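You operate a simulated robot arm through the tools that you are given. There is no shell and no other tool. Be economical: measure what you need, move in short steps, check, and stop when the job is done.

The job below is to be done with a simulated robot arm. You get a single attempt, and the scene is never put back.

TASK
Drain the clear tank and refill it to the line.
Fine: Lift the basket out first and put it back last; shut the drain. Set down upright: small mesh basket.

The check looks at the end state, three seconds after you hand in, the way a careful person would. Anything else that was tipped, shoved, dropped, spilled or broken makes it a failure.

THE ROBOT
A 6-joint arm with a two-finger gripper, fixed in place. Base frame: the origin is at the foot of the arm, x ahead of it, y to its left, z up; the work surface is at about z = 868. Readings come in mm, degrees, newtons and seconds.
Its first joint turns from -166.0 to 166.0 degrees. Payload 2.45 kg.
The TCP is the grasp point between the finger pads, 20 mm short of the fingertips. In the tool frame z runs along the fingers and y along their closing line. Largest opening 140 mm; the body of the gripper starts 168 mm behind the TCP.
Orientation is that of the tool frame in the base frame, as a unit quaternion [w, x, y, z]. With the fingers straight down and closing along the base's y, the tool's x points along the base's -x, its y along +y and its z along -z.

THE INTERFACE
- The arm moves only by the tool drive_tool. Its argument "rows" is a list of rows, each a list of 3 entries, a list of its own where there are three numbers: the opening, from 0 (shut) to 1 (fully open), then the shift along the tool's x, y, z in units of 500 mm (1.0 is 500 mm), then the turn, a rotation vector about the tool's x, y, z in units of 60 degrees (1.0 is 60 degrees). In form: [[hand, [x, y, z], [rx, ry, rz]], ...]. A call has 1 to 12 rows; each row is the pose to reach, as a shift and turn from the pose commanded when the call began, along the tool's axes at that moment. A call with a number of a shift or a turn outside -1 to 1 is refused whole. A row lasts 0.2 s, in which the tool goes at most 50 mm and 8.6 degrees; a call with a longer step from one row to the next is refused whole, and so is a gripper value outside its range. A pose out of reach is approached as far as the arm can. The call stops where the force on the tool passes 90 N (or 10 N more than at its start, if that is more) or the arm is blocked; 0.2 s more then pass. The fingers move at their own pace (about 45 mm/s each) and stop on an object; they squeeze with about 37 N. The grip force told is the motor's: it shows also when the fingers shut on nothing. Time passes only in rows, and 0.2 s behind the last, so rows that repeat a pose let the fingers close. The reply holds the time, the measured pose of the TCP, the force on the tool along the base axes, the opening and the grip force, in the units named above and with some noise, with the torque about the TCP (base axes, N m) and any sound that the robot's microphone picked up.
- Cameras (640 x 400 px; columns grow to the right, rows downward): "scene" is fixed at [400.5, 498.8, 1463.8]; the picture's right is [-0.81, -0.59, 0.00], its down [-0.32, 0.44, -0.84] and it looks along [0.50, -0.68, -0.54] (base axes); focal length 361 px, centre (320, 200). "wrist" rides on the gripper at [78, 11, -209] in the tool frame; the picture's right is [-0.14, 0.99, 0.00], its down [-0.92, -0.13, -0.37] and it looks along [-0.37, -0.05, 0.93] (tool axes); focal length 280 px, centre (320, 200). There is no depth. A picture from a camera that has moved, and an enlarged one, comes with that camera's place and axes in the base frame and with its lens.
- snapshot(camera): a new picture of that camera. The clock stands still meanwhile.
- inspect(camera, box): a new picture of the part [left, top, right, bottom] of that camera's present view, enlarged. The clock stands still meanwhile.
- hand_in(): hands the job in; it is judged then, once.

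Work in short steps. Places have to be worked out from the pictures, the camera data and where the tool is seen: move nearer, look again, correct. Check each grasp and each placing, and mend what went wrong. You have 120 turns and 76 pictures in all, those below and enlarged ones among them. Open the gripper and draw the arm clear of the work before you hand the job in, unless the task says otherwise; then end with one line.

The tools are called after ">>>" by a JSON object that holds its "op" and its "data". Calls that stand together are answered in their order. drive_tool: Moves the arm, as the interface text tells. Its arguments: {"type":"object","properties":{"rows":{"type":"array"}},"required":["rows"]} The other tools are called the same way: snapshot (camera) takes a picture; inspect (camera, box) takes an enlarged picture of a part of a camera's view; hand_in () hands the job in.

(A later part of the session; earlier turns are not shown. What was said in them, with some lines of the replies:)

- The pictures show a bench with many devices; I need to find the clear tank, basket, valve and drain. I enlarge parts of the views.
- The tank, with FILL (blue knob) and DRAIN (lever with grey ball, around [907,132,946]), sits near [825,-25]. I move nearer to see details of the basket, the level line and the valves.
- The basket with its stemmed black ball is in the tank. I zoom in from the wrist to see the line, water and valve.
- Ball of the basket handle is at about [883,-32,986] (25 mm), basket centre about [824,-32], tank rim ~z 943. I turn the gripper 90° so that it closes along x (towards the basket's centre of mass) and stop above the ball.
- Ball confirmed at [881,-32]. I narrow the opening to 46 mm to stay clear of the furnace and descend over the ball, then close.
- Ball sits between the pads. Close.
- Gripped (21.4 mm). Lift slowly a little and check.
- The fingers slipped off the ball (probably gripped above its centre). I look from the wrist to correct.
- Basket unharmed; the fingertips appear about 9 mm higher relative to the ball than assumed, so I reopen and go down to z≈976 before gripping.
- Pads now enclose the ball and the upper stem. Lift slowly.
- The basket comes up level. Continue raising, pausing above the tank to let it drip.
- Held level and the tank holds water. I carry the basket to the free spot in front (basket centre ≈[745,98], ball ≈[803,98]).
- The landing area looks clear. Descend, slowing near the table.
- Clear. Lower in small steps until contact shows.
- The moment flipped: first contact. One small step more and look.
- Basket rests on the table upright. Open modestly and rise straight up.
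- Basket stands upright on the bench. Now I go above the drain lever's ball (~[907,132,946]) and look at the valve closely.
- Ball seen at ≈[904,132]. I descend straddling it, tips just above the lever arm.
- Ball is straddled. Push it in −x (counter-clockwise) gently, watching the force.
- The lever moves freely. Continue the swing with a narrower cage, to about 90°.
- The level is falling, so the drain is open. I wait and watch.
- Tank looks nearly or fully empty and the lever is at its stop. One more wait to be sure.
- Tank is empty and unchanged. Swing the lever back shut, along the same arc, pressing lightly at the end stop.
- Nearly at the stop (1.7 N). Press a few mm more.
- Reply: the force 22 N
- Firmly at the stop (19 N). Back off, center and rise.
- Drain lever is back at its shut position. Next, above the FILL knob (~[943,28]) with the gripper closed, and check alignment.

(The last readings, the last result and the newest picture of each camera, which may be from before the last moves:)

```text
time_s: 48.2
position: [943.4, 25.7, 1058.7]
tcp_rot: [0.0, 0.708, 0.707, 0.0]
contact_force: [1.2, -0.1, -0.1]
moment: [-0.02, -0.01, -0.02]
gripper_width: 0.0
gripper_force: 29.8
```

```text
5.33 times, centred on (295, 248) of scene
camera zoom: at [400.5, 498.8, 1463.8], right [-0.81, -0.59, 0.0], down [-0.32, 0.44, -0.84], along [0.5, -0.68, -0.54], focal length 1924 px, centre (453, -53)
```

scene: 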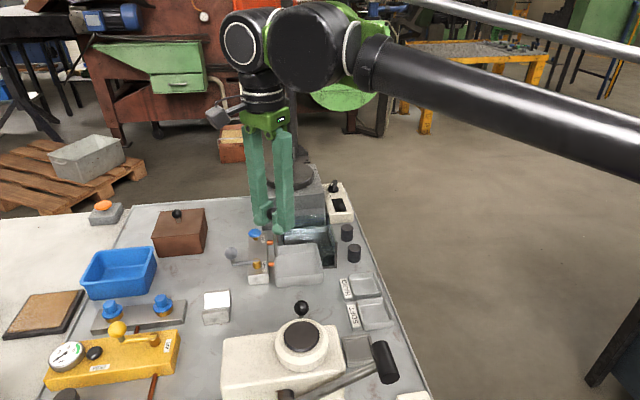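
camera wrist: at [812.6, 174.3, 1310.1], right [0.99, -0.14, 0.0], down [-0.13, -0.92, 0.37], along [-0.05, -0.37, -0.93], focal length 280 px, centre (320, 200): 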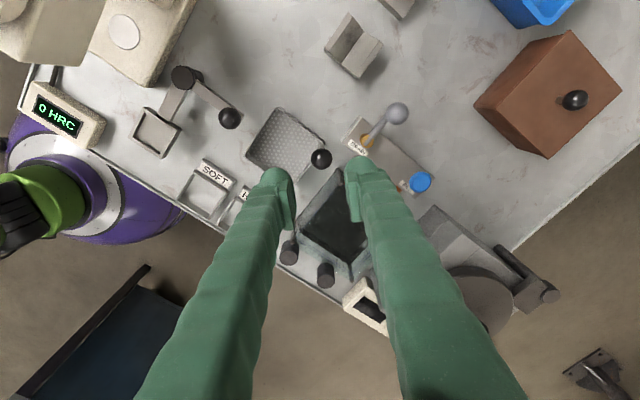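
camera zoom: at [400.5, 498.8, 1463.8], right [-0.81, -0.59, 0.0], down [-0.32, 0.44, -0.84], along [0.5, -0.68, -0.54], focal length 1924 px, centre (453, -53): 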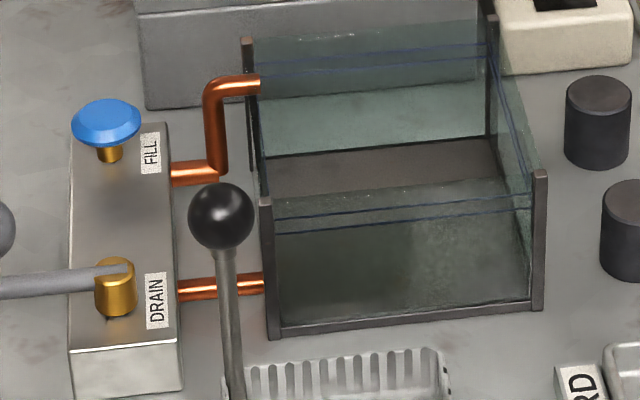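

Alignment is good (knob ≈[941,26]). The tank shows a pair of blue level lines. Descend to just above the knob, then press in small steps.

>>> {"op": "drive_tool", "data": {"rows": [[0, [0, -0.003, 0.05], [0, 0, 0]], [0, [0, -0.003, 0.1], [0, 0, 0]], [0, [0, -0.003, 0.15], [0, 0, 0]], [0, [0, -0.003, 0.19], [0, 0, 0]], [0, [0, -0.003, 0.21], [0, 0, 0]], [0, [0, -0.003, 0.22], [0, 0, 0]], [0, [0, -0.003, 0.228], [0, 0, 0]]]}}

>>> {"op": "inspect", "data": {"camera": "scene", "box": [240, 210, 350, 285]}}

```text
time_s: 49.8
position: [939.6, 26.9, 944.6]
tcp_rot: [0.0, 0.707, 0.707, 0.0]
contact_force: [-0.1, 0.0, 0.9]
moment: [-0.04, 0.0, -0.01]
gripper_width: 0.0
gripper_force: 29.6
```

```text
5.33 times, centred on (295, 248) of scene
camera zoom: at [400.5, 498.8, 1463.8], right [-0.81, -0.59, 0.0], down [-0.32, 0.44, -0.84], along [0.5, -0.68, -0.54], focal length 1924 px, centre (453, -53)
```

zoom: 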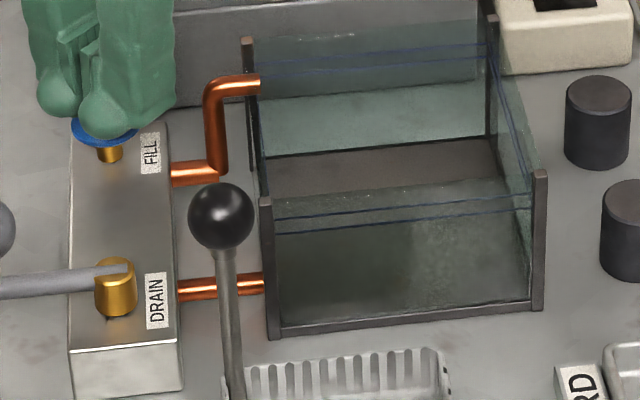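

Tip is just above the knob. Press down in small steps.

>>> {"op": "drive_tool", "data": {"rows": [[0, [0, 0, 0.006], [0, 0, 0]], [0, [0, 0, 0.012], [0, 0, 0]], [0, [0, 0, 0.018], [0, 0, 0]], [0, [0, 0, 0.022], [0, 0, 0]]]}}

>>> {"op": "inspect", "data": {"camera": "scene", "box": [240, 210, 350, 285]}}

```text
time_s: 50.8
position: [940.0, 27.4, 934.2]
tcp_rot: [0.003, 0.707, 0.707, 0.001]
contact_force: [21.3, 0.0, 48.1]
moment: [-0.02, -0.38, 0.07]
gripper_width: 5.8
gripper_force: 30.0
heard: click
```

```text
5.33 times, centred on (295, 248) of scene
camera zoom: at [400.5, 498.8, 1463.8], right [-0.81, -0.59, 0.0], down [-0.32, 0.44, -0.84], along [0.5, -0.68, -0.54], focal length 1924 px, centre (453, -53)
```

zoom: 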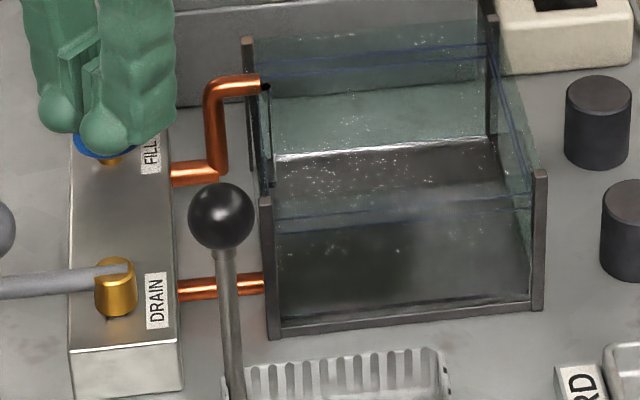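

A click, and water flows. I release the knob to learn whether it is momentary or latching.

>>> {"op": "drive_tool", "data": {"rows": [[0, [0, 0, -0.015], [0, 0, 0]], [0, [0, 0, -0.03], [0, 0, 0]]]}}

>>> {"op": "inspect", "data": {"camera": "scene", "box": [240, 210, 350, 285]}}

```text
time_s: 51.4
position: [941.1, 27.5, 949.2]
tcp_rot: [0.0, 0.707, 0.707, 0.0]
contact_force: [0.2, 0.2, -0.7]
moment: [0.01, 0.04, -0.01]
gripper_width: 0.0
gripper_force: 29.4
```

```text
5.33 times, centred on (295, 248) of scene
camera zoom: at [400.5, 498.8, 1463.8], right [-0.81, -0.59, 0.0], down [-0.32, 0.44, -0.84], along [0.5, -0.68, -0.54], focal length 1924 px, centre (453, -53)
```

zoom: 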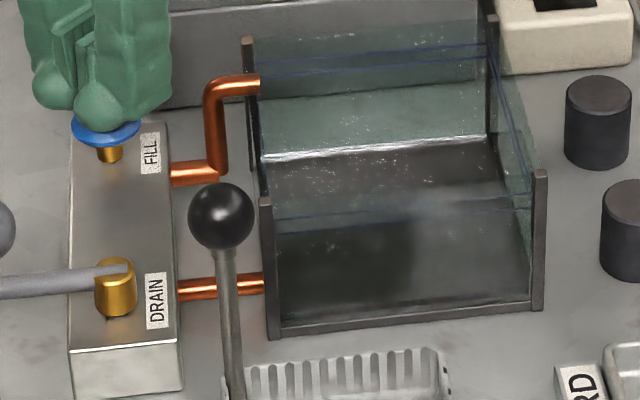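

It is momentary: flow stops upon release. Press for about 1 s and release, then measure the rise.

>>> {"op": "drive_tool", "data": {"rows": [[0, [0, 0, 0.014], [0, 0, 0]], [0, [0, 0, 0.026], [0, 0, 0]], [0, [0, 0, 0.026], [0, 0, 0]], [0, [0, 0, 0.026], [0, 0, 0]], [0, [0, 0, 0.026], [0, 0, 0]], [0, [0, 0, 0.026], [0, 0, 0]], [0, [0, 0, 0.026], [0, 0, 0]], [0, [0, 0, 0.0], [0, 0, 0]]]}}

>>> {"op": "inspect", "data": {"camera": "scene", "box": [240, 210, 350, 285]}}

```text
time_s: 53.2
position: [941.4, 25.7, 949.4]
tcp_rot: [0.001, 0.707, 0.707, 0.001]
contact_force: [0.0, 0.0, 0.3]
moment: [0.02, 0.06, 0.02]
gripper_width: 0.1
gripper_force: 29.2
heard: click
```

```text
5.33 times, centred on (295, 248) of scene
camera zoom: at [400.5, 498.8, 1463.8], right [-0.81, -0.59, 0.0], down [-0.32, 0.44, -0.84], along [0.5, -0.68, -0.54], focal length 1924 px, centre (453, -53)
```

zoom: 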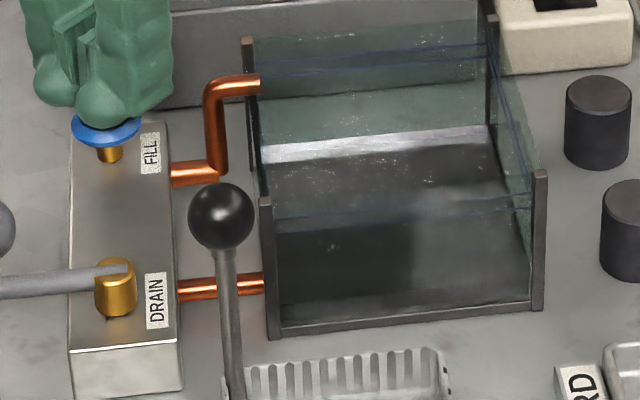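

Rise is about 11–12 px in this view per second; about 75 px to the lines remain (~6 s). Press for about 3.8 s and re-measure.

>>> {"op": "drive_tool", "data": {"rows": [[0, [0, 0, 0.014], [0, 0, 0]], [0, [0, 0, 0.026], [0, 0, 0]], [0, [0, 0, 0.026], [0, 0, 0]], [0, [0, 0, 0.026], [0, 0, 0]], [0, [0, 0, 0.026], [0, 0, 0]], [0, [0, 0, 0.026], [0, 0, 0]], [0, [0, 0, 0.026], [0, 0, 0]], [0, [0, 0, 0.026], [0, 0, 0]], [0, [0, 0, 0.026], [0, 0, 0]], [0, [0, 0, 0.026], [0, 0, 0]], [0, [0, 0, 0.026], [0, 0, 0]], [0, [0, 0, 0.026], [0, 0, 0]]]}}

>>> {"op": "drive_tool", "data": {"rows": [[0, [0, 0, 0], [0, 0, 0]], [0, [0, 0, 0], [0, 0, 0]], [0, [0, 0, 0], [0, 0, 0]], [0, [0, 0, 0], [0, 0, 0]], [0, [0, 0, 0], [0, 0, 0]], [0, [0, 0, 0], [0, 0, 0]], [0, [0, 0, -0.026], [0, 0, 0]]]}}

>>> {"op": "inspect", "data": {"camera": "scene", "box": [240, 210, 350, 285]}}

```text
time_s: 55.8
position: [940.5, 26.6, 935.9]
tcp_rot: [0.0, 0.707, 0.707, 0.0]
contact_force: [3.6, 1.1, 6.9]
moment: [0.04, -0.05, -0.03]
gripper_width: 6.0
gripper_force: 29.8
heard: click
```

```text
time_s: 57.4
position: [941.8, 26.6, 949.3]
tcp_rot: [0.0, 0.707, 0.707, 0.001]
contact_force: [-0.3, 0.3, -0.5]
moment: [0.01, 0.04, 0.02]
gripper_width: 0.1
gripper_force: 30.0
```

```text
5.33 times, centred on (295, 248) of scene
camera zoom: at [400.5, 498.8, 1463.8], right [-0.81, -0.59, 0.0], down [-0.32, 0.44, -0.84], along [0.5, -0.68, -0.54], focal length 1924 px, centre (453, -53)
```

zoom: 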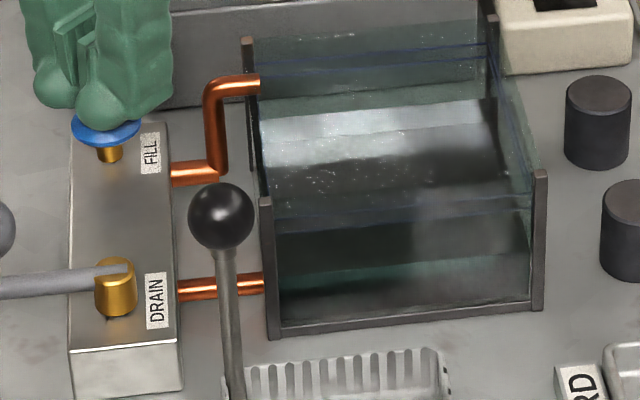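

Back edge of water now at ~118 (left), lines at ~62–75. Rate ~7.5 px/s. Press another ~4 s, then zoom tightly.

>>> {"op": "drive_tool", "data": {"rows": [[0, [0, 0, 0.014], [0, 0, 0]], [0, [0, 0, 0.026], [0, 0, 0]], [0, [0, 0, 0.026], [0, 0, 0]], [0, [0, 0, 0.026], [0, 0, 0]], [0, [0, 0, 0.026], [0, 0, 0]], [0, [0, 0, 0.026], [0, 0, 0]], [0, [0, 0, 0.026], [0, 0, 0]], [0, [0, 0, 0.026], [0, 0, 0]], [0, [0, 0, 0.026], [0, 0, 0]], [0, [0, 0, 0.026], [0, 0, 0]], [0, [0, 0, 0.026], [0, 0, 0]], [0, [0, 0, 0.026], [0, 0, 0]]]}}

>>> {"op": "drive_tool", "data": {"rows": [[0, [0, 0, 0], [0, 0, 0]], [0, [0, 0, 0], [0, 0, 0]], [0, [0, 0, 0], [0, 0, 0]], [0, [0, 0, 0], [0, 0, 0]], [0, [0, 0, 0], [0, 0, 0]], [0, [0, 0, 0], [0, 0, 0]], [0, [0, 0, -0.026], [0, 0, 0]]]}}

>>> {"op": "inspect", "data": {"camera": "scene", "box": [278, 210, 342, 270]}}

```text
time_s: 60.0
position: [940.9, 27.3, 935.6]
tcp_rot: [0.0, 0.707, 0.707, -0.001]
contact_force: [4.6, -3.8, 14.2]
moment: [-0.09, -0.08, -0.02]
gripper_width: 5.7
gripper_force: 29.0
heard: click
```

```text
time_s: 61.6
position: [940.5, 29.3, 946.6]
tcp_rot: [0.0, 0.707, 0.707, 0.0]
contact_force: [-0.3, -0.4, -0.2]
moment: [0.02, -0.01, 0.01]
gripper_width: 0.0
gripper_force: 29.3
```

```text
6.67 times, centred on (310, 240) of scene
camera zoom: at [400.5, 498.8, 1463.8], right [-0.81, -0.59, 0.0], down [-0.32, 0.44, -0.84], along [0.5, -0.68, -0.54], focal length 2405 px, centre (387, -67)
```

zoom: 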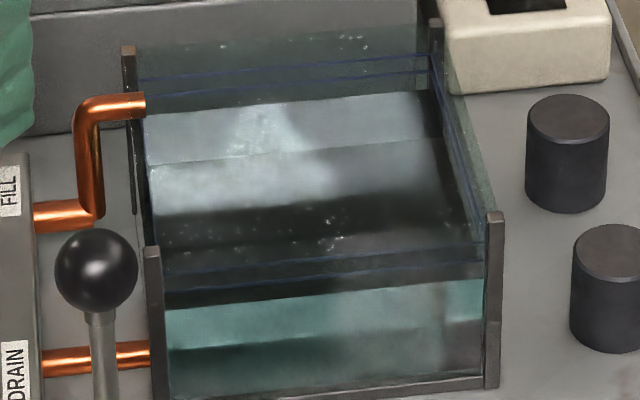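

Water is ~29 px below mid-band (≈3 s). Press ~2.1 s, then refine.

>>> {"op": "drive_tool", "data": {"rows": [[0, [0, 0, 0.014], [0, 0, 0]], [0, [0, 0, 0.026], [0, 0, 0]], [0, [0, 0, 0.026], [0, 0, 0]], [0, [0, 0, 0.026], [0, 0, 0]], [0, [0, 0, 0.026], [0, 0, 0]], [0, [0, 0, 0.026], [0, 0, 0]], [0, [0, 0, 0.026], [0, 0, 0]], [0, [0, 0, 0.026], [0, 0, 0]], [0, [0, 0, 0.026], [0, 0, 0]], [0, [0, 0, 0.026], [0, 0, 0]], [0, [0, 0, 0.026], [0, 0, 0]], [0, [0, 0, 0], [0, 0, 0]]]}}

>>> {"op": "inspect", "data": {"camera": "scene", "box": [278, 210, 342, 270]}}

```text
time_s: 64.2
position: [940.9, 28.8, 948.1]
tcp_rot: [0.0, 0.707, 0.708, 0.001]
contact_force: [0.2, 0.1, -0.3]
moment: [0.02, 0.03, 0.0]
gripper_width: 0.2
gripper_force: 29.4
heard: click
```

```text
6.67 times, centred on (310, 240) of scene
camera zoom: at [400.5, 498.8, 1463.8], right [-0.81, -0.59, 0.0], down [-0.32, 0.44, -0.84], along [0.5, -0.68, -0.54], focal length 2405 px, centre (387, -67)
```

zoom: 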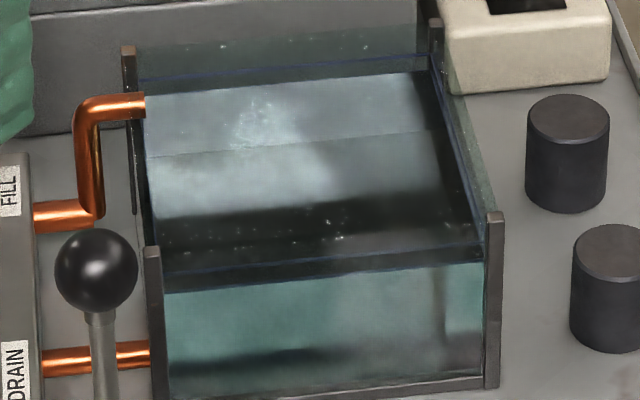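

Level now is at the lower line. A short press (~0.6 s) to bring it into the band's middle, leaving a bit for the basket's displacement.

>>> {"op": "drive_tool", "data": {"rows": [[0, [0, 0, 0.014], [0, 0, 0]], [0, [0, 0, 0.026], [0, 0, 0]], [0, [0, 0, 0.026], [0, 0, 0]], [0, [0, 0, 0.026], [0, 0, 0]], [0, [0, 0, 0], [0, 0, 0]]]}}

>>> {"op": "inspect", "data": {"camera": "scene", "box": [278, 210, 342, 270]}}

```text
time_s: 65.4
position: [942.0, 28.1, 947.8]
tcp_rot: [0.0, 0.707, 0.707, 0.0]
contact_force: [-0.6, -0.1, -0.9]
moment: [-0.03, -0.01, 0.02]
gripper_width: 0.0
gripper_force: 29.7
heard: click
```

```text
6.67 times, centred on (310, 240) of scene
camera zoom: at [400.5, 498.8, 1463.8], right [-0.81, -0.59, 0.0], down [-0.32, 0.44, -0.84], along [0.5, -0.68, -0.54], focal length 2405 px, centre (387, -67)
```

zoom: 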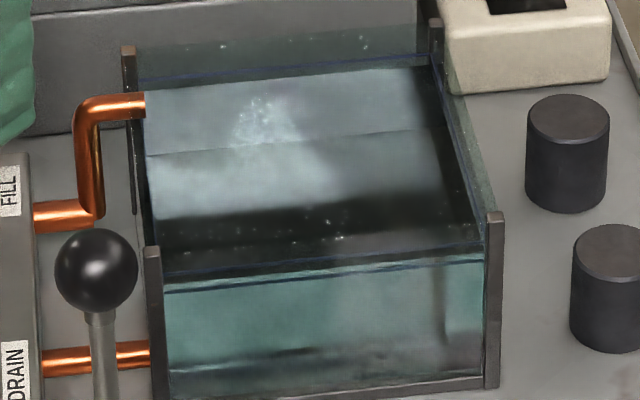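

Level now lies between the two lines, a little under the middle. Rise and move above the basket's ball.

>>> {"op": "drive_tool", "data": {"rows": [[0, [0, 0, -0.06], [0, 0, 0]], [0, [0, 0, -0.14], [0, 0, 0]], [0.15, [0, 0, -0.22], [0, 0, 0]], [0.3, [0, 0, -0.29], [0, 0, 0]], [0.3, [0.03, -0.06, -0.29], [0, 0, 0]], [0.3, [0.065, -0.125, -0.29], [0, 0, 0]], [0.3, [0.1, -0.19, -0.29], [0, 0, 0]], [0.3, [0.135, -0.25, -0.29], [0, 0, 0]], [0.3, [0.142, -0.278, -0.29], [0, 0, 0]], [0.33, [0.142, -0.278, -0.29], [0, 0, 0]]]}}

>>> {"op": "inspect", "data": {"camera": "wrist", "box": [220, 80, 420, 220]}}

```text
time_s: 67.6
position: [802.6, 99.8, 1094.4]
tcp_rot: [0.0, 0.707, 0.707, 0.0]
contact_force: [-0.4, -0.2, 0.8]
moment: [0.01, 0.03, 0.0]
gripper_width: 46.4
gripper_force: 0.0
```

```text
2.86 times, centred on (320, 150) of wrist
camera zoom: at [814.5, 177.2, 1303.3], right [0.99, -0.14, 0.0], down [-0.13, -0.92, 0.37], along [-0.05, -0.37, -0.93], focal length 801 px, centre (320, 343)
```

zoom: 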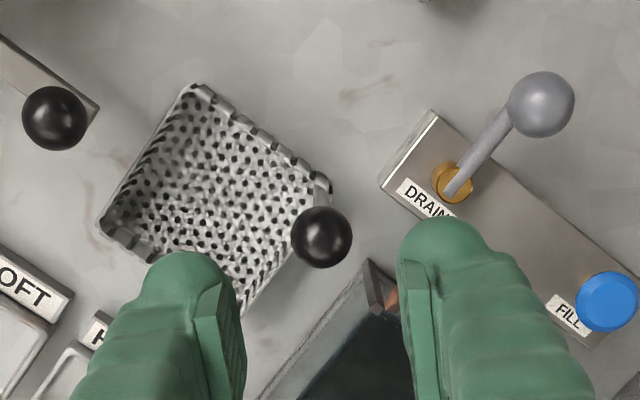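

Ball at ≈[804,95]; descend to z≈973 and grip.

>>> {"op": "drive_tool", "data": {"rows": [[0.33, [-0.006, 0.002, 0.05], [0, 0, 0]], [0.33, [-0.006, 0.002, 0.1], [0, 0, 0]], [0.33, [-0.006, 0.002, 0.15], [0, 0, 0]], [0.33, [-0.006, 0.002, 0.2], [0, 0, 0]], [0.33, [-0.006, 0.002, 0.23], [0, 0, 0]], [0.33, [-0.006, 0.002, 0.242], [0, 0, 0]], [0, [-0.006, 0.002, 0.243], [0, 0, 0]], [0, [-0.006, 0.002, 0.243], [0, 0, 0]], [0, [-0.006, 0.002, 0.243], [0, 0, 0]], [0, [-0.006, 0.002, 0.243], [0, 0, 0]]]}}

>>> {"op": "inspect", "data": {"camera": "scene", "box": [230, 200, 370, 310]}}

```text
time_s: 69.8
position: [801.9, 95.4, 973.3]
tcp_rot: [0.0, 0.707, 0.707, 0.0]
contact_force: [-0.1, 0.8, 0.0]
moment: [0.04, -0.03, -0.02]
gripper_width: 21.0
gripper_force: 37.0
```

```text
3.64 times, centred on (300, 255) of scene
camera zoom: at [400.5, 498.8, 1463.8], right [-0.81, -0.59, 0.0], down [-0.32, 0.44, -0.84], along [0.5, -0.68, -0.54], focal length 1312 px, centre (393, 0)
```

zoom: 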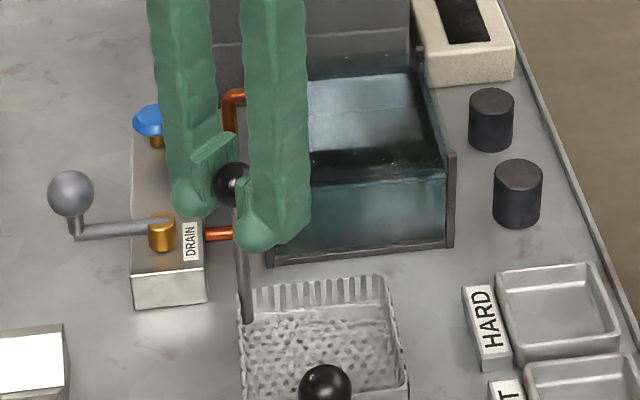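

Grip 21 mm as before. Lift straight up.

>>> {"op": "drive_tool", "data": {"rows": [[0, [0, 0, -0.01], [0, 0, 0]], [0, [0, 0, -0.025], [0, 0, 0]], [0, [0, 0, -0.045], [0, 0, 0]], [0, [0, 0, -0.07], [0, 0, 0]], [0, [0, 0, -0.095], [0, 0, 0]], [0, [0, 0, -0.12], [0, 0, 0]], [0, [0, 0, -0.145], [0, 0, 0]], [0, [0, 0, -0.17], [0, 0, 0]], [0, [0, 0, -0.195], [0, 0, 0]], [0, [0, 0, -0.22], [0, 0, 0]], [0, [0, 0, -0.24], [0, 0, 0]], [0, [0, 0, -0.25], [0, 0, 0]]]}}

>>> {"op": "snapshot", "data": {"camera": "scene"}}

```text
time_s: 72.4
position: [803.7, 94.2, 1098.2]
tcp_rot: [0.0, 0.707, 0.707, 0.0]
contact_force: [0.9, 0.1, -1.5]
moment: [0.01, -0.08, -0.01]
gripper_width: 20.8
gripper_force: 36.6
```

```text
28 pictures are left
```

scene: 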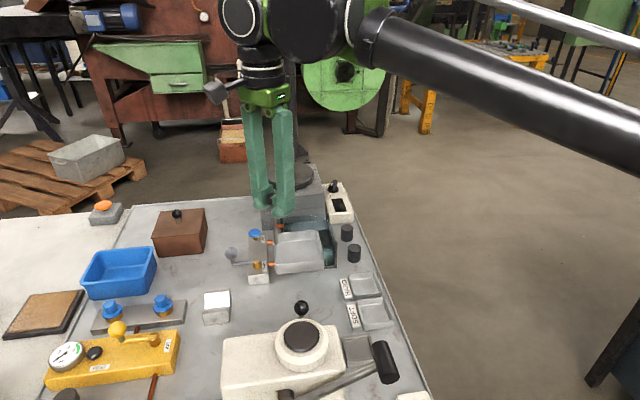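

Held level. Carry it back over the tank by the reverse shift.

>>> {"op": "drive_tool", "data": {"rows": [[0, [-0.02, 0.012, 0], [0, 0, 0]], [0, [-0.05, 0.03, 0], [0, 0, 0]], [0, [-0.085, 0.052, 0], [0, 0, 0]], [0, [-0.12, 0.073, 0], [0, 0, 0]], [0, [-0.155, 0.094, 0], [0, 0, 0]], [0, [-0.19, 0.115, 0], [0, 0, 0]], [0, [-0.22, 0.134, 0], [0, 0, 0]], [0, [-0.245, 0.149, 0], [0, 0, 0]], [0, [-0.26, 0.158, 0], [0, 0, 0]], [0, [-0.26, 0.158, 0], [0, 0, 0]], [0, [-0.26, 0.158, 0], [0, 0, 0]]]}}

>>> {"op": "inspect", "data": {"camera": "wrist", "box": [180, 60, 400, 230]}}

>>> {"op": "inspect", "data": {"camera": "scene", "box": [225, 110, 345, 285]}}

```text
time_s: 74.8
position: [882.2, -35.3, 1096.2]
tcp_rot: [0.0, 0.707, 0.707, 0.0]
contact_force: [-0.3, 0.8, -1.9]
moment: [-0.03, -0.05, 0.0]
gripper_width: 21.2
gripper_force: 37.1
```

```text
2.35 times, centred on (290, 145) of wrist
camera zoom: at [894.0, 43.1, 1305.2], right [0.99, -0.14, 0.0], down [-0.13, -0.92, 0.37], along [-0.05, -0.37, -0.93], focal length 660 px, centre (391, 329)
```

zoom: 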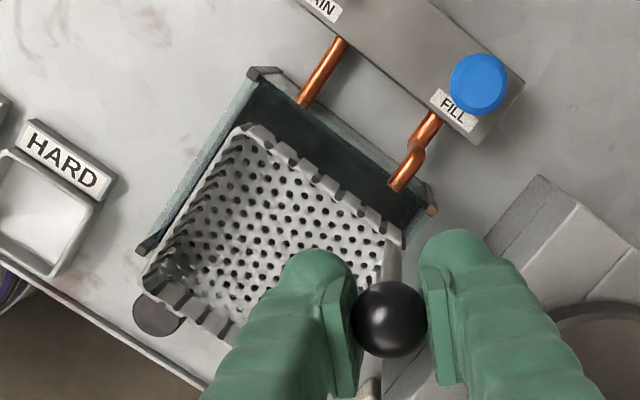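

```text
2.29 times, centred on (285, 198) of scene
camera zoom: at [400.5, 498.8, 1463.8], right [-0.81, -0.59, 0.0], down [-0.32, 0.44, -0.84], along [0.5, -0.68, -0.54], focal length 825 px, centre (400, 206)
```

zoom: 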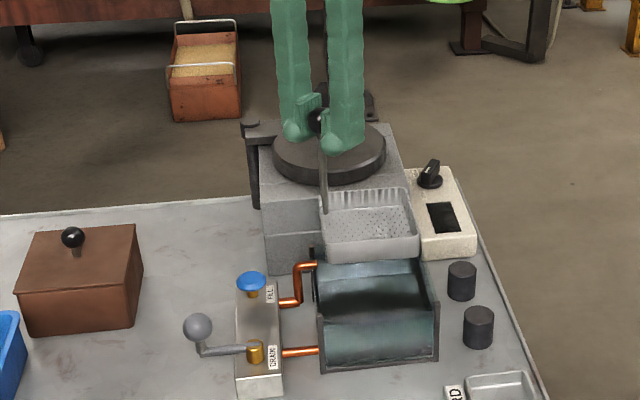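

Basket orientation matches the tank's. Descend to just above the rim and check alignment.

>>> {"op": "drive_tool", "data": {"rows": [[0, [0, 0, 0.015], [0, 0, 0]], [0, [0, 0, 0.035], [0, 0, 0]], [0, [0, 0, 0.05], [0, 0, 0]], [0, [0, 0, 0.06], [0, 0, 0]], [0, [0, 0, 0.06], [0, 0, 0]]]}}

>>> {"op": "inspect", "data": {"camera": "wrist", "box": [180, 60, 400, 230]}}

>>> {"op": "inspect", "data": {"camera": "scene", "box": [255, 180, 345, 280]}}

```text
time_s: 76.0
position: [881.5, -35.6, 1067.5]
tcp_rot: [0.0, 0.707, 0.707, 0.0]
contact_force: [0.4, -0.3, -0.7]
moment: [-0.01, -0.05, -0.01]
gripper_width: 21.0
gripper_force: 36.7
```

```text
2.35 times, centred on (290, 145) of wrist
camera zoom: at [893.0, 42.1, 1276.4], right [0.99, -0.14, 0.0], down [-0.13, -0.92, 0.37], along [-0.05, -0.37, -0.93], focal length 660 px, centre (391, 329)
```

zoom: 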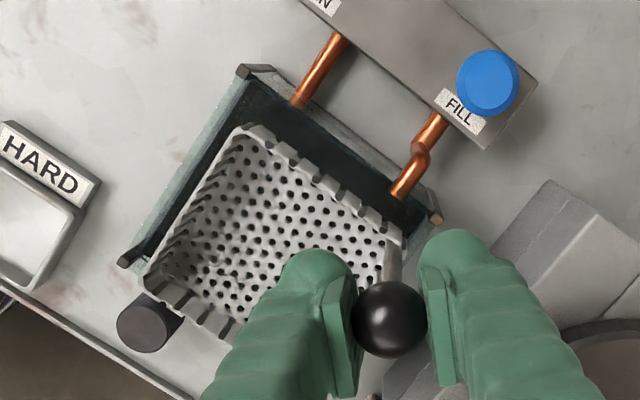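

```text
4.00 times, centred on (300, 230) of scene
camera zoom: at [400.5, 498.8, 1463.8], right [-0.81, -0.59, 0.0], down [-0.32, 0.44, -0.84], along [0.5, -0.68, -0.54], focal length 1443 px, centre (400, 80)
```

zoom: 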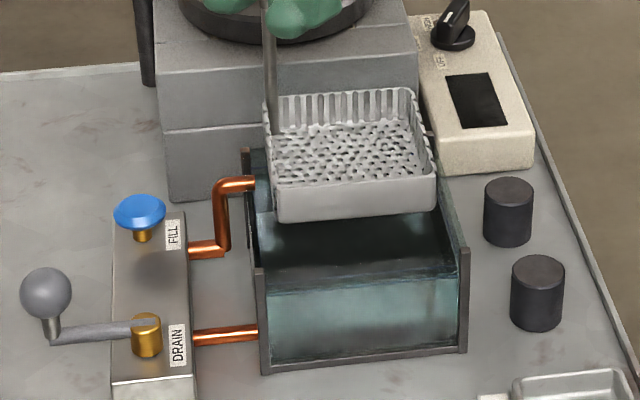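

Projected corners leave ~13–18 mm margins all round. Lower slowly into the water.

>>> {"op": "drive_tool", "data": {"rows": [[0, [0, 0, 0.014], [0, 0, 0]], [0, [0, 0, 0.028], [0, 0, 0]], [0, [0, 0, 0.042], [0, 0, 0]], [0, [0, 0, 0.054], [0, 0, 0]], [0, [0, 0, 0.066], [0, 0, 0]], [0, [0, 0, 0.078], [0, 0, 0]], [0, [0, 0, 0.09], [0, 0, 0]], [0, [0, 0, 0.102], [0, 0, 0]], [0, [0, 0, 0.114], [0, 0, 0]], [0, [0, 0, 0.126], [0, 0, 0]], [0, [0, 0, 0.138], [0, 0, 0]], [0, [0, 0, 0.15], [0, 0, 0]]]}}

>>> {"op": "inspect", "data": {"camera": "scene", "box": [255, 180, 345, 280]}}

```text
time_s: 78.6
position: [882.8, -34.7, 992.6]
tcp_rot: [0.0, 0.707, 0.707, -0.001]
contact_force: [-0.8, 0.2, -1.5]
moment: [0.01, -0.05, 0.03]
gripper_width: 21.0
gripper_force: 36.6
```

```text
4.00 times, centred on (300, 230) of scene
camera zoom: at [400.5, 498.8, 1463.8], right [-0.81, -0.59, 0.0], down [-0.32, 0.44, -0.84], along [0.5, -0.68, -0.54], focal length 1443 px, centre (400, 80)
```

zoom: 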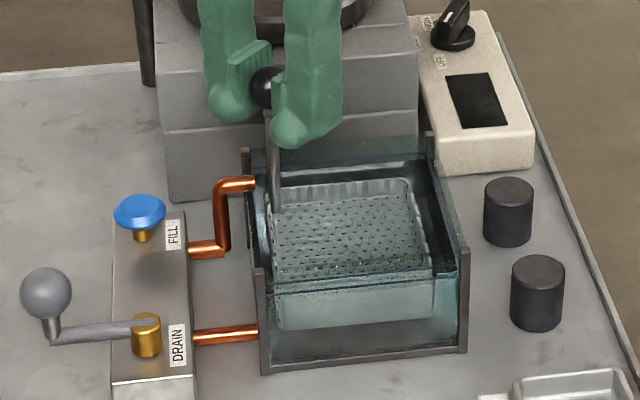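

Going in well, level inside. Lower the remaining ~15 mm in small steps until contact.

>>> {"op": "drive_tool", "data": {"rows": [[0, [0, 0, 0.008], [0, 0, 0]], [0, [0, 0, 0.016], [0, 0, 0]], [0, [0, 0, 0.022], [0, 0, 0]], [0, [0, 0, 0.028], [0, 0, 0]], [0, [0, 0, 0.028], [0, 0, 0]]]}}

>>> {"op": "drive_tool", "data": {"rows": [[0, [0, 0, 0.004], [0, 0, 0]], [0, [0, 0, 0.004], [0, 0, 0]]]}}

>>> {"op": "inspect", "data": {"camera": "scene", "box": [255, 180, 345, 280]}}

```text
time_s: 79.8
position: [882.7, -35.8, 978.7]
tcp_rot: [-0.001, 0.707, 0.707, 0.0]
contact_force: [1.1, -0.3, 3.5]
moment: [-0.02, 0.0, -0.03]
gripper_width: 21.2
gripper_force: 37.0
```

```text
time_s: 80.4
position: [880.6, -36.9, 978.4]
tcp_rot: [0.001, 0.707, 0.707, 0.0]
contact_force: [12.6, 2.8, 33.7]
moment: [0.07, 0.04, -0.03]
gripper_width: 21.0
gripper_force: 36.5
```

```text
4.00 times, centred on (300, 230) of scene
camera zoom: at [400.5, 498.8, 1463.8], right [-0.81, -0.59, 0.0], down [-0.32, 0.44, -0.84], along [0.5, -0.68, -0.54], focal length 1443 px, centre (400, 80)
```

zoom: 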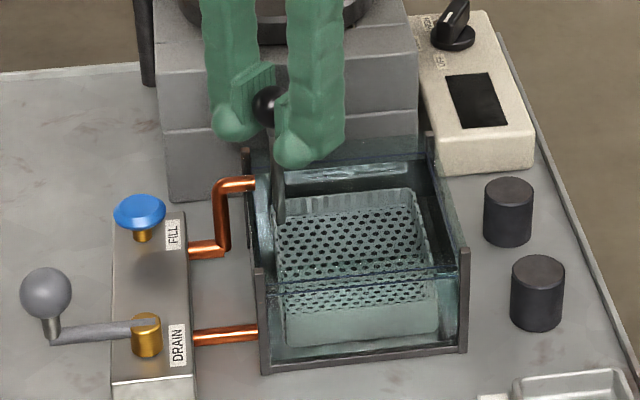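

Seated on the tank floor. Relieve the pressure, open and rise.

>>> {"op": "drive_tool", "data": {"rows": [[0, [0, 0, -0.004], [0, 0, 0]], [0.18, [0, 0, -0.004], [0, 0, 0]], [0.25, [0, 0, -0.004], [0, 0, 0]], [0.33, [0, 0, -0.004], [0, 0, 0]], [0.33, [0, 0, -0.004], [0, 0, 0]], [0.33, [0, 0, -0.04], [0, 0, 0]], [0.33, [0, 0, -0.1], [0, 0, 0]], [0.33, [0, 0, -0.17], [0, 0, 0]], [0.33, [0, 0, -0.25], [0, 0, 0]], [0.33, [0, 0, -0.33], [0, 0, 0]]]}}

>>> {"op": "inspect", "data": {"camera": "scene", "box": [278, 210, 342, 270]}}

>>> {"op": "inspect", "data": {"camera": "scene", "box": [225, 180, 345, 290]}}

```text
time_s: 82.6
position: [881.4, -34.8, 1142.9]
tcp_rot: [-0.001, 0.707, 0.707, 0.0]
contact_force: [-0.5, -0.8, -0.1]
moment: [0.0, -0.02, -0.01]
gripper_width: 46.4
gripper_force: 0.1
```

```text
6.67 times, centred on (310, 240) of scene
camera zoom: at [400.5, 498.8, 1463.8], right [-0.81, -0.59, 0.0], down [-0.32, 0.44, -0.84], along [0.5, -0.68, -0.54], focal length 2405 px, centre (387, -67)
```

zoom: 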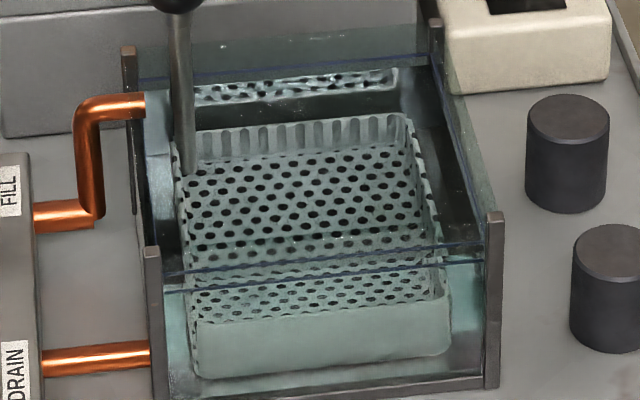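

```text
3.64 times, centred on (285, 235) of scene
camera zoom: at [400.5, 498.8, 1463.8], right [-0.81, -0.59, 0.0], down [-0.32, 0.44, -0.84], along [0.5, -0.68, -0.54], focal length 1312 px, centre (447, 73)
```

zoom: 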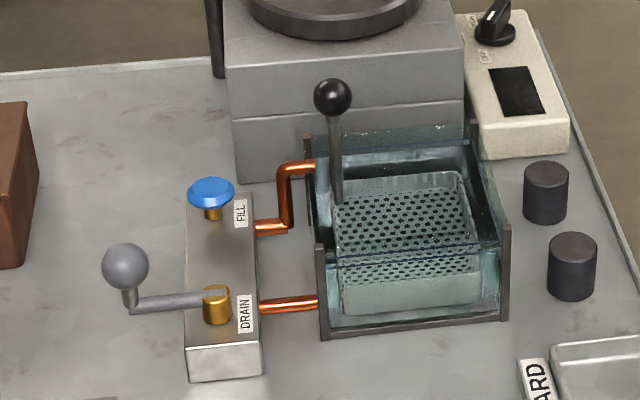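

Basket seated upright. I check the level against the lines via the wrist camera as well.

>>> {"op": "inspect", "data": {"camera": "wrist", "box": [210, 80, 350, 220]}}

>>> {"op": "inspect", "data": {"camera": "scene", "box": [290, 240, 334, 262]}}

>>> {"op": "inspect", "data": {"camera": "scene", "box": [292, 212, 336, 234]}}

```text
2.86 times, centred on (280, 150) of wrist
camera zoom: at [892.0, 42.3, 1351.5], right [0.99, -0.14, 0.0], down [-0.13, -0.92, 0.37], along [-0.05, -0.37, -0.93], focal length 801 px, centre (434, 343)
```

zoom: 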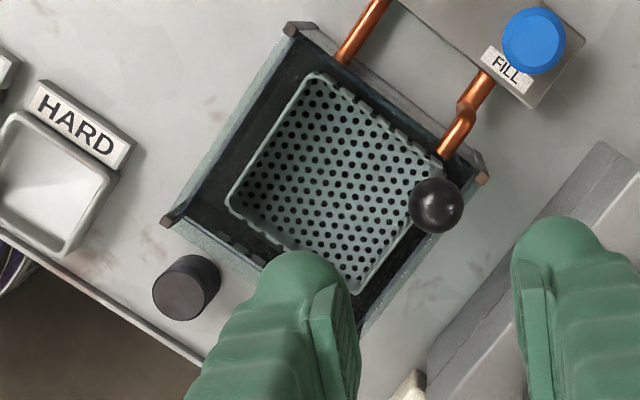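

```text
14.55 times, centred on (312, 251) of scene
camera zoom: at [400.5, 498.8, 1463.8], right [-0.81, -0.59, 0.0], down [-0.32, 0.44, -0.84], along [0.5, -0.68, -0.54], focal length 5248 px, centre (436, -542)
```

zoom: 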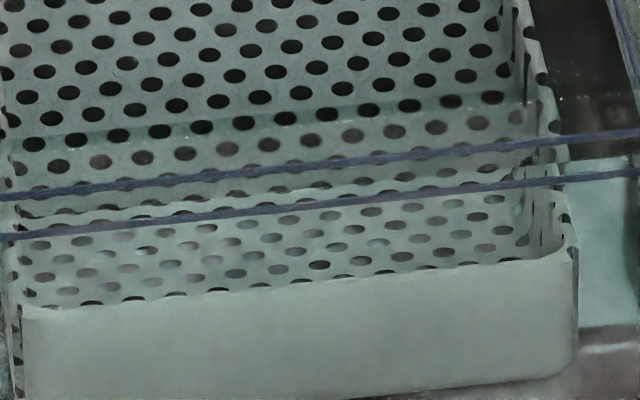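

```text
14.55 times, centred on (314, 223) of scene
camera zoom: at [400.5, 498.8, 1463.8], right [-0.81, -0.59, 0.0], down [-0.32, 0.44, -0.84], along [0.5, -0.68, -0.54], focal length 5248 px, centre (407, -134)
```

zoom: 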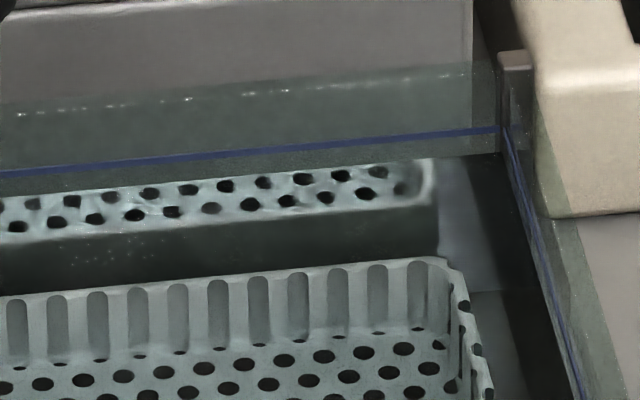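

The waterline lies midway between the two lines, the basket is seated upright, the drain lever is shut and the fill knob is released. I draw the arm up and away, then take a last look.

>>> {"op": "drive_tool", "data": {"rows": [[0.5, [0, 0, -0.08], [0, 0, 0]], [0.8, [0.02, -0.06, -0.13], [0, 0, 0]], [1, [0.05, -0.14, -0.15], [0, 0, 0]], [1, [0.08, -0.22, -0.15], [0, 0, 0]], [1, [0.11, -0.3, -0.15], [0, 0, 0]], [1, [0.14, -0.38, -0.15], [0, 0, 0]], [1, [0.17, -0.46, -0.15], [0, 0, 0]], [1, [0.17, -0.46, -0.15], [0, 0, 0]]]}}

>>> {"op": "snapshot", "data": {"camera": "scene"}}

>>> {"op": "inspect", "data": {"camera": "scene", "box": [292, 212, 336, 234]}}

```text
time_s: 84.4
position: [649.8, 50.6, 1218.8]
tcp_rot: [0.0, 0.707, 0.707, 0.0]
contact_force: [-0.2, 0.1, 0.0]
moment: [0.0, 0.03, 0.0]
gripper_width: 140.1
gripper_force: 0.0
```

```text
16 pictures are left
```

scene: 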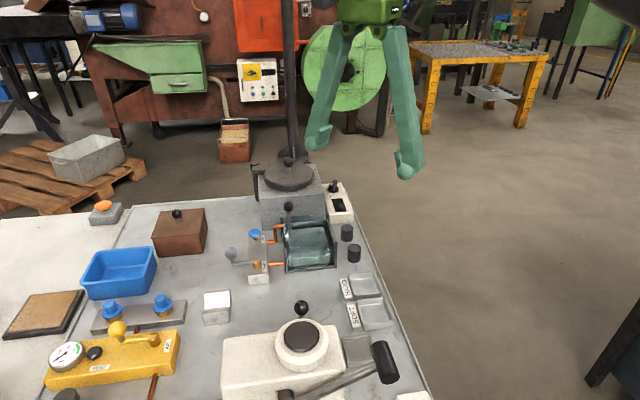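

```text
14.55 times, centred on (314, 223) of scene
camera zoom: at [400.5, 498.8, 1463.8], right [-0.81, -0.59, 0.0], down [-0.32, 0.44, -0.84], along [0.5, -0.68, -0.54], focal length 5248 px, centre (407, -134)
```

zoom: 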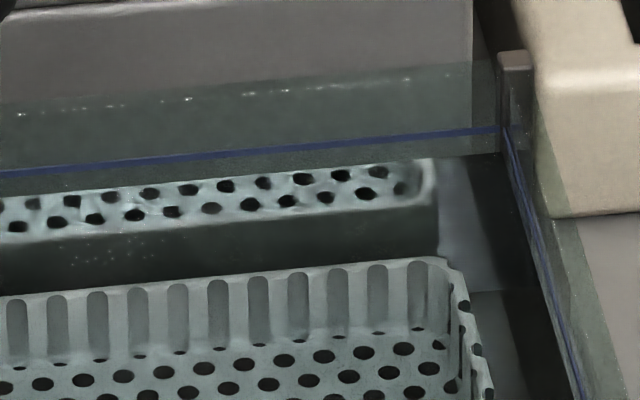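

The level is steady (no leak) between the lines, everything else is undisturbed, and the arm is clear. I hand in.

>>> {"op": "hand_in", "data": {}}

```text
The job is handed in.
```

I drained the clear tank and refilled it to about midway between its two level lines. The drain is shut, and the mesh basket is back in the tank, upright.
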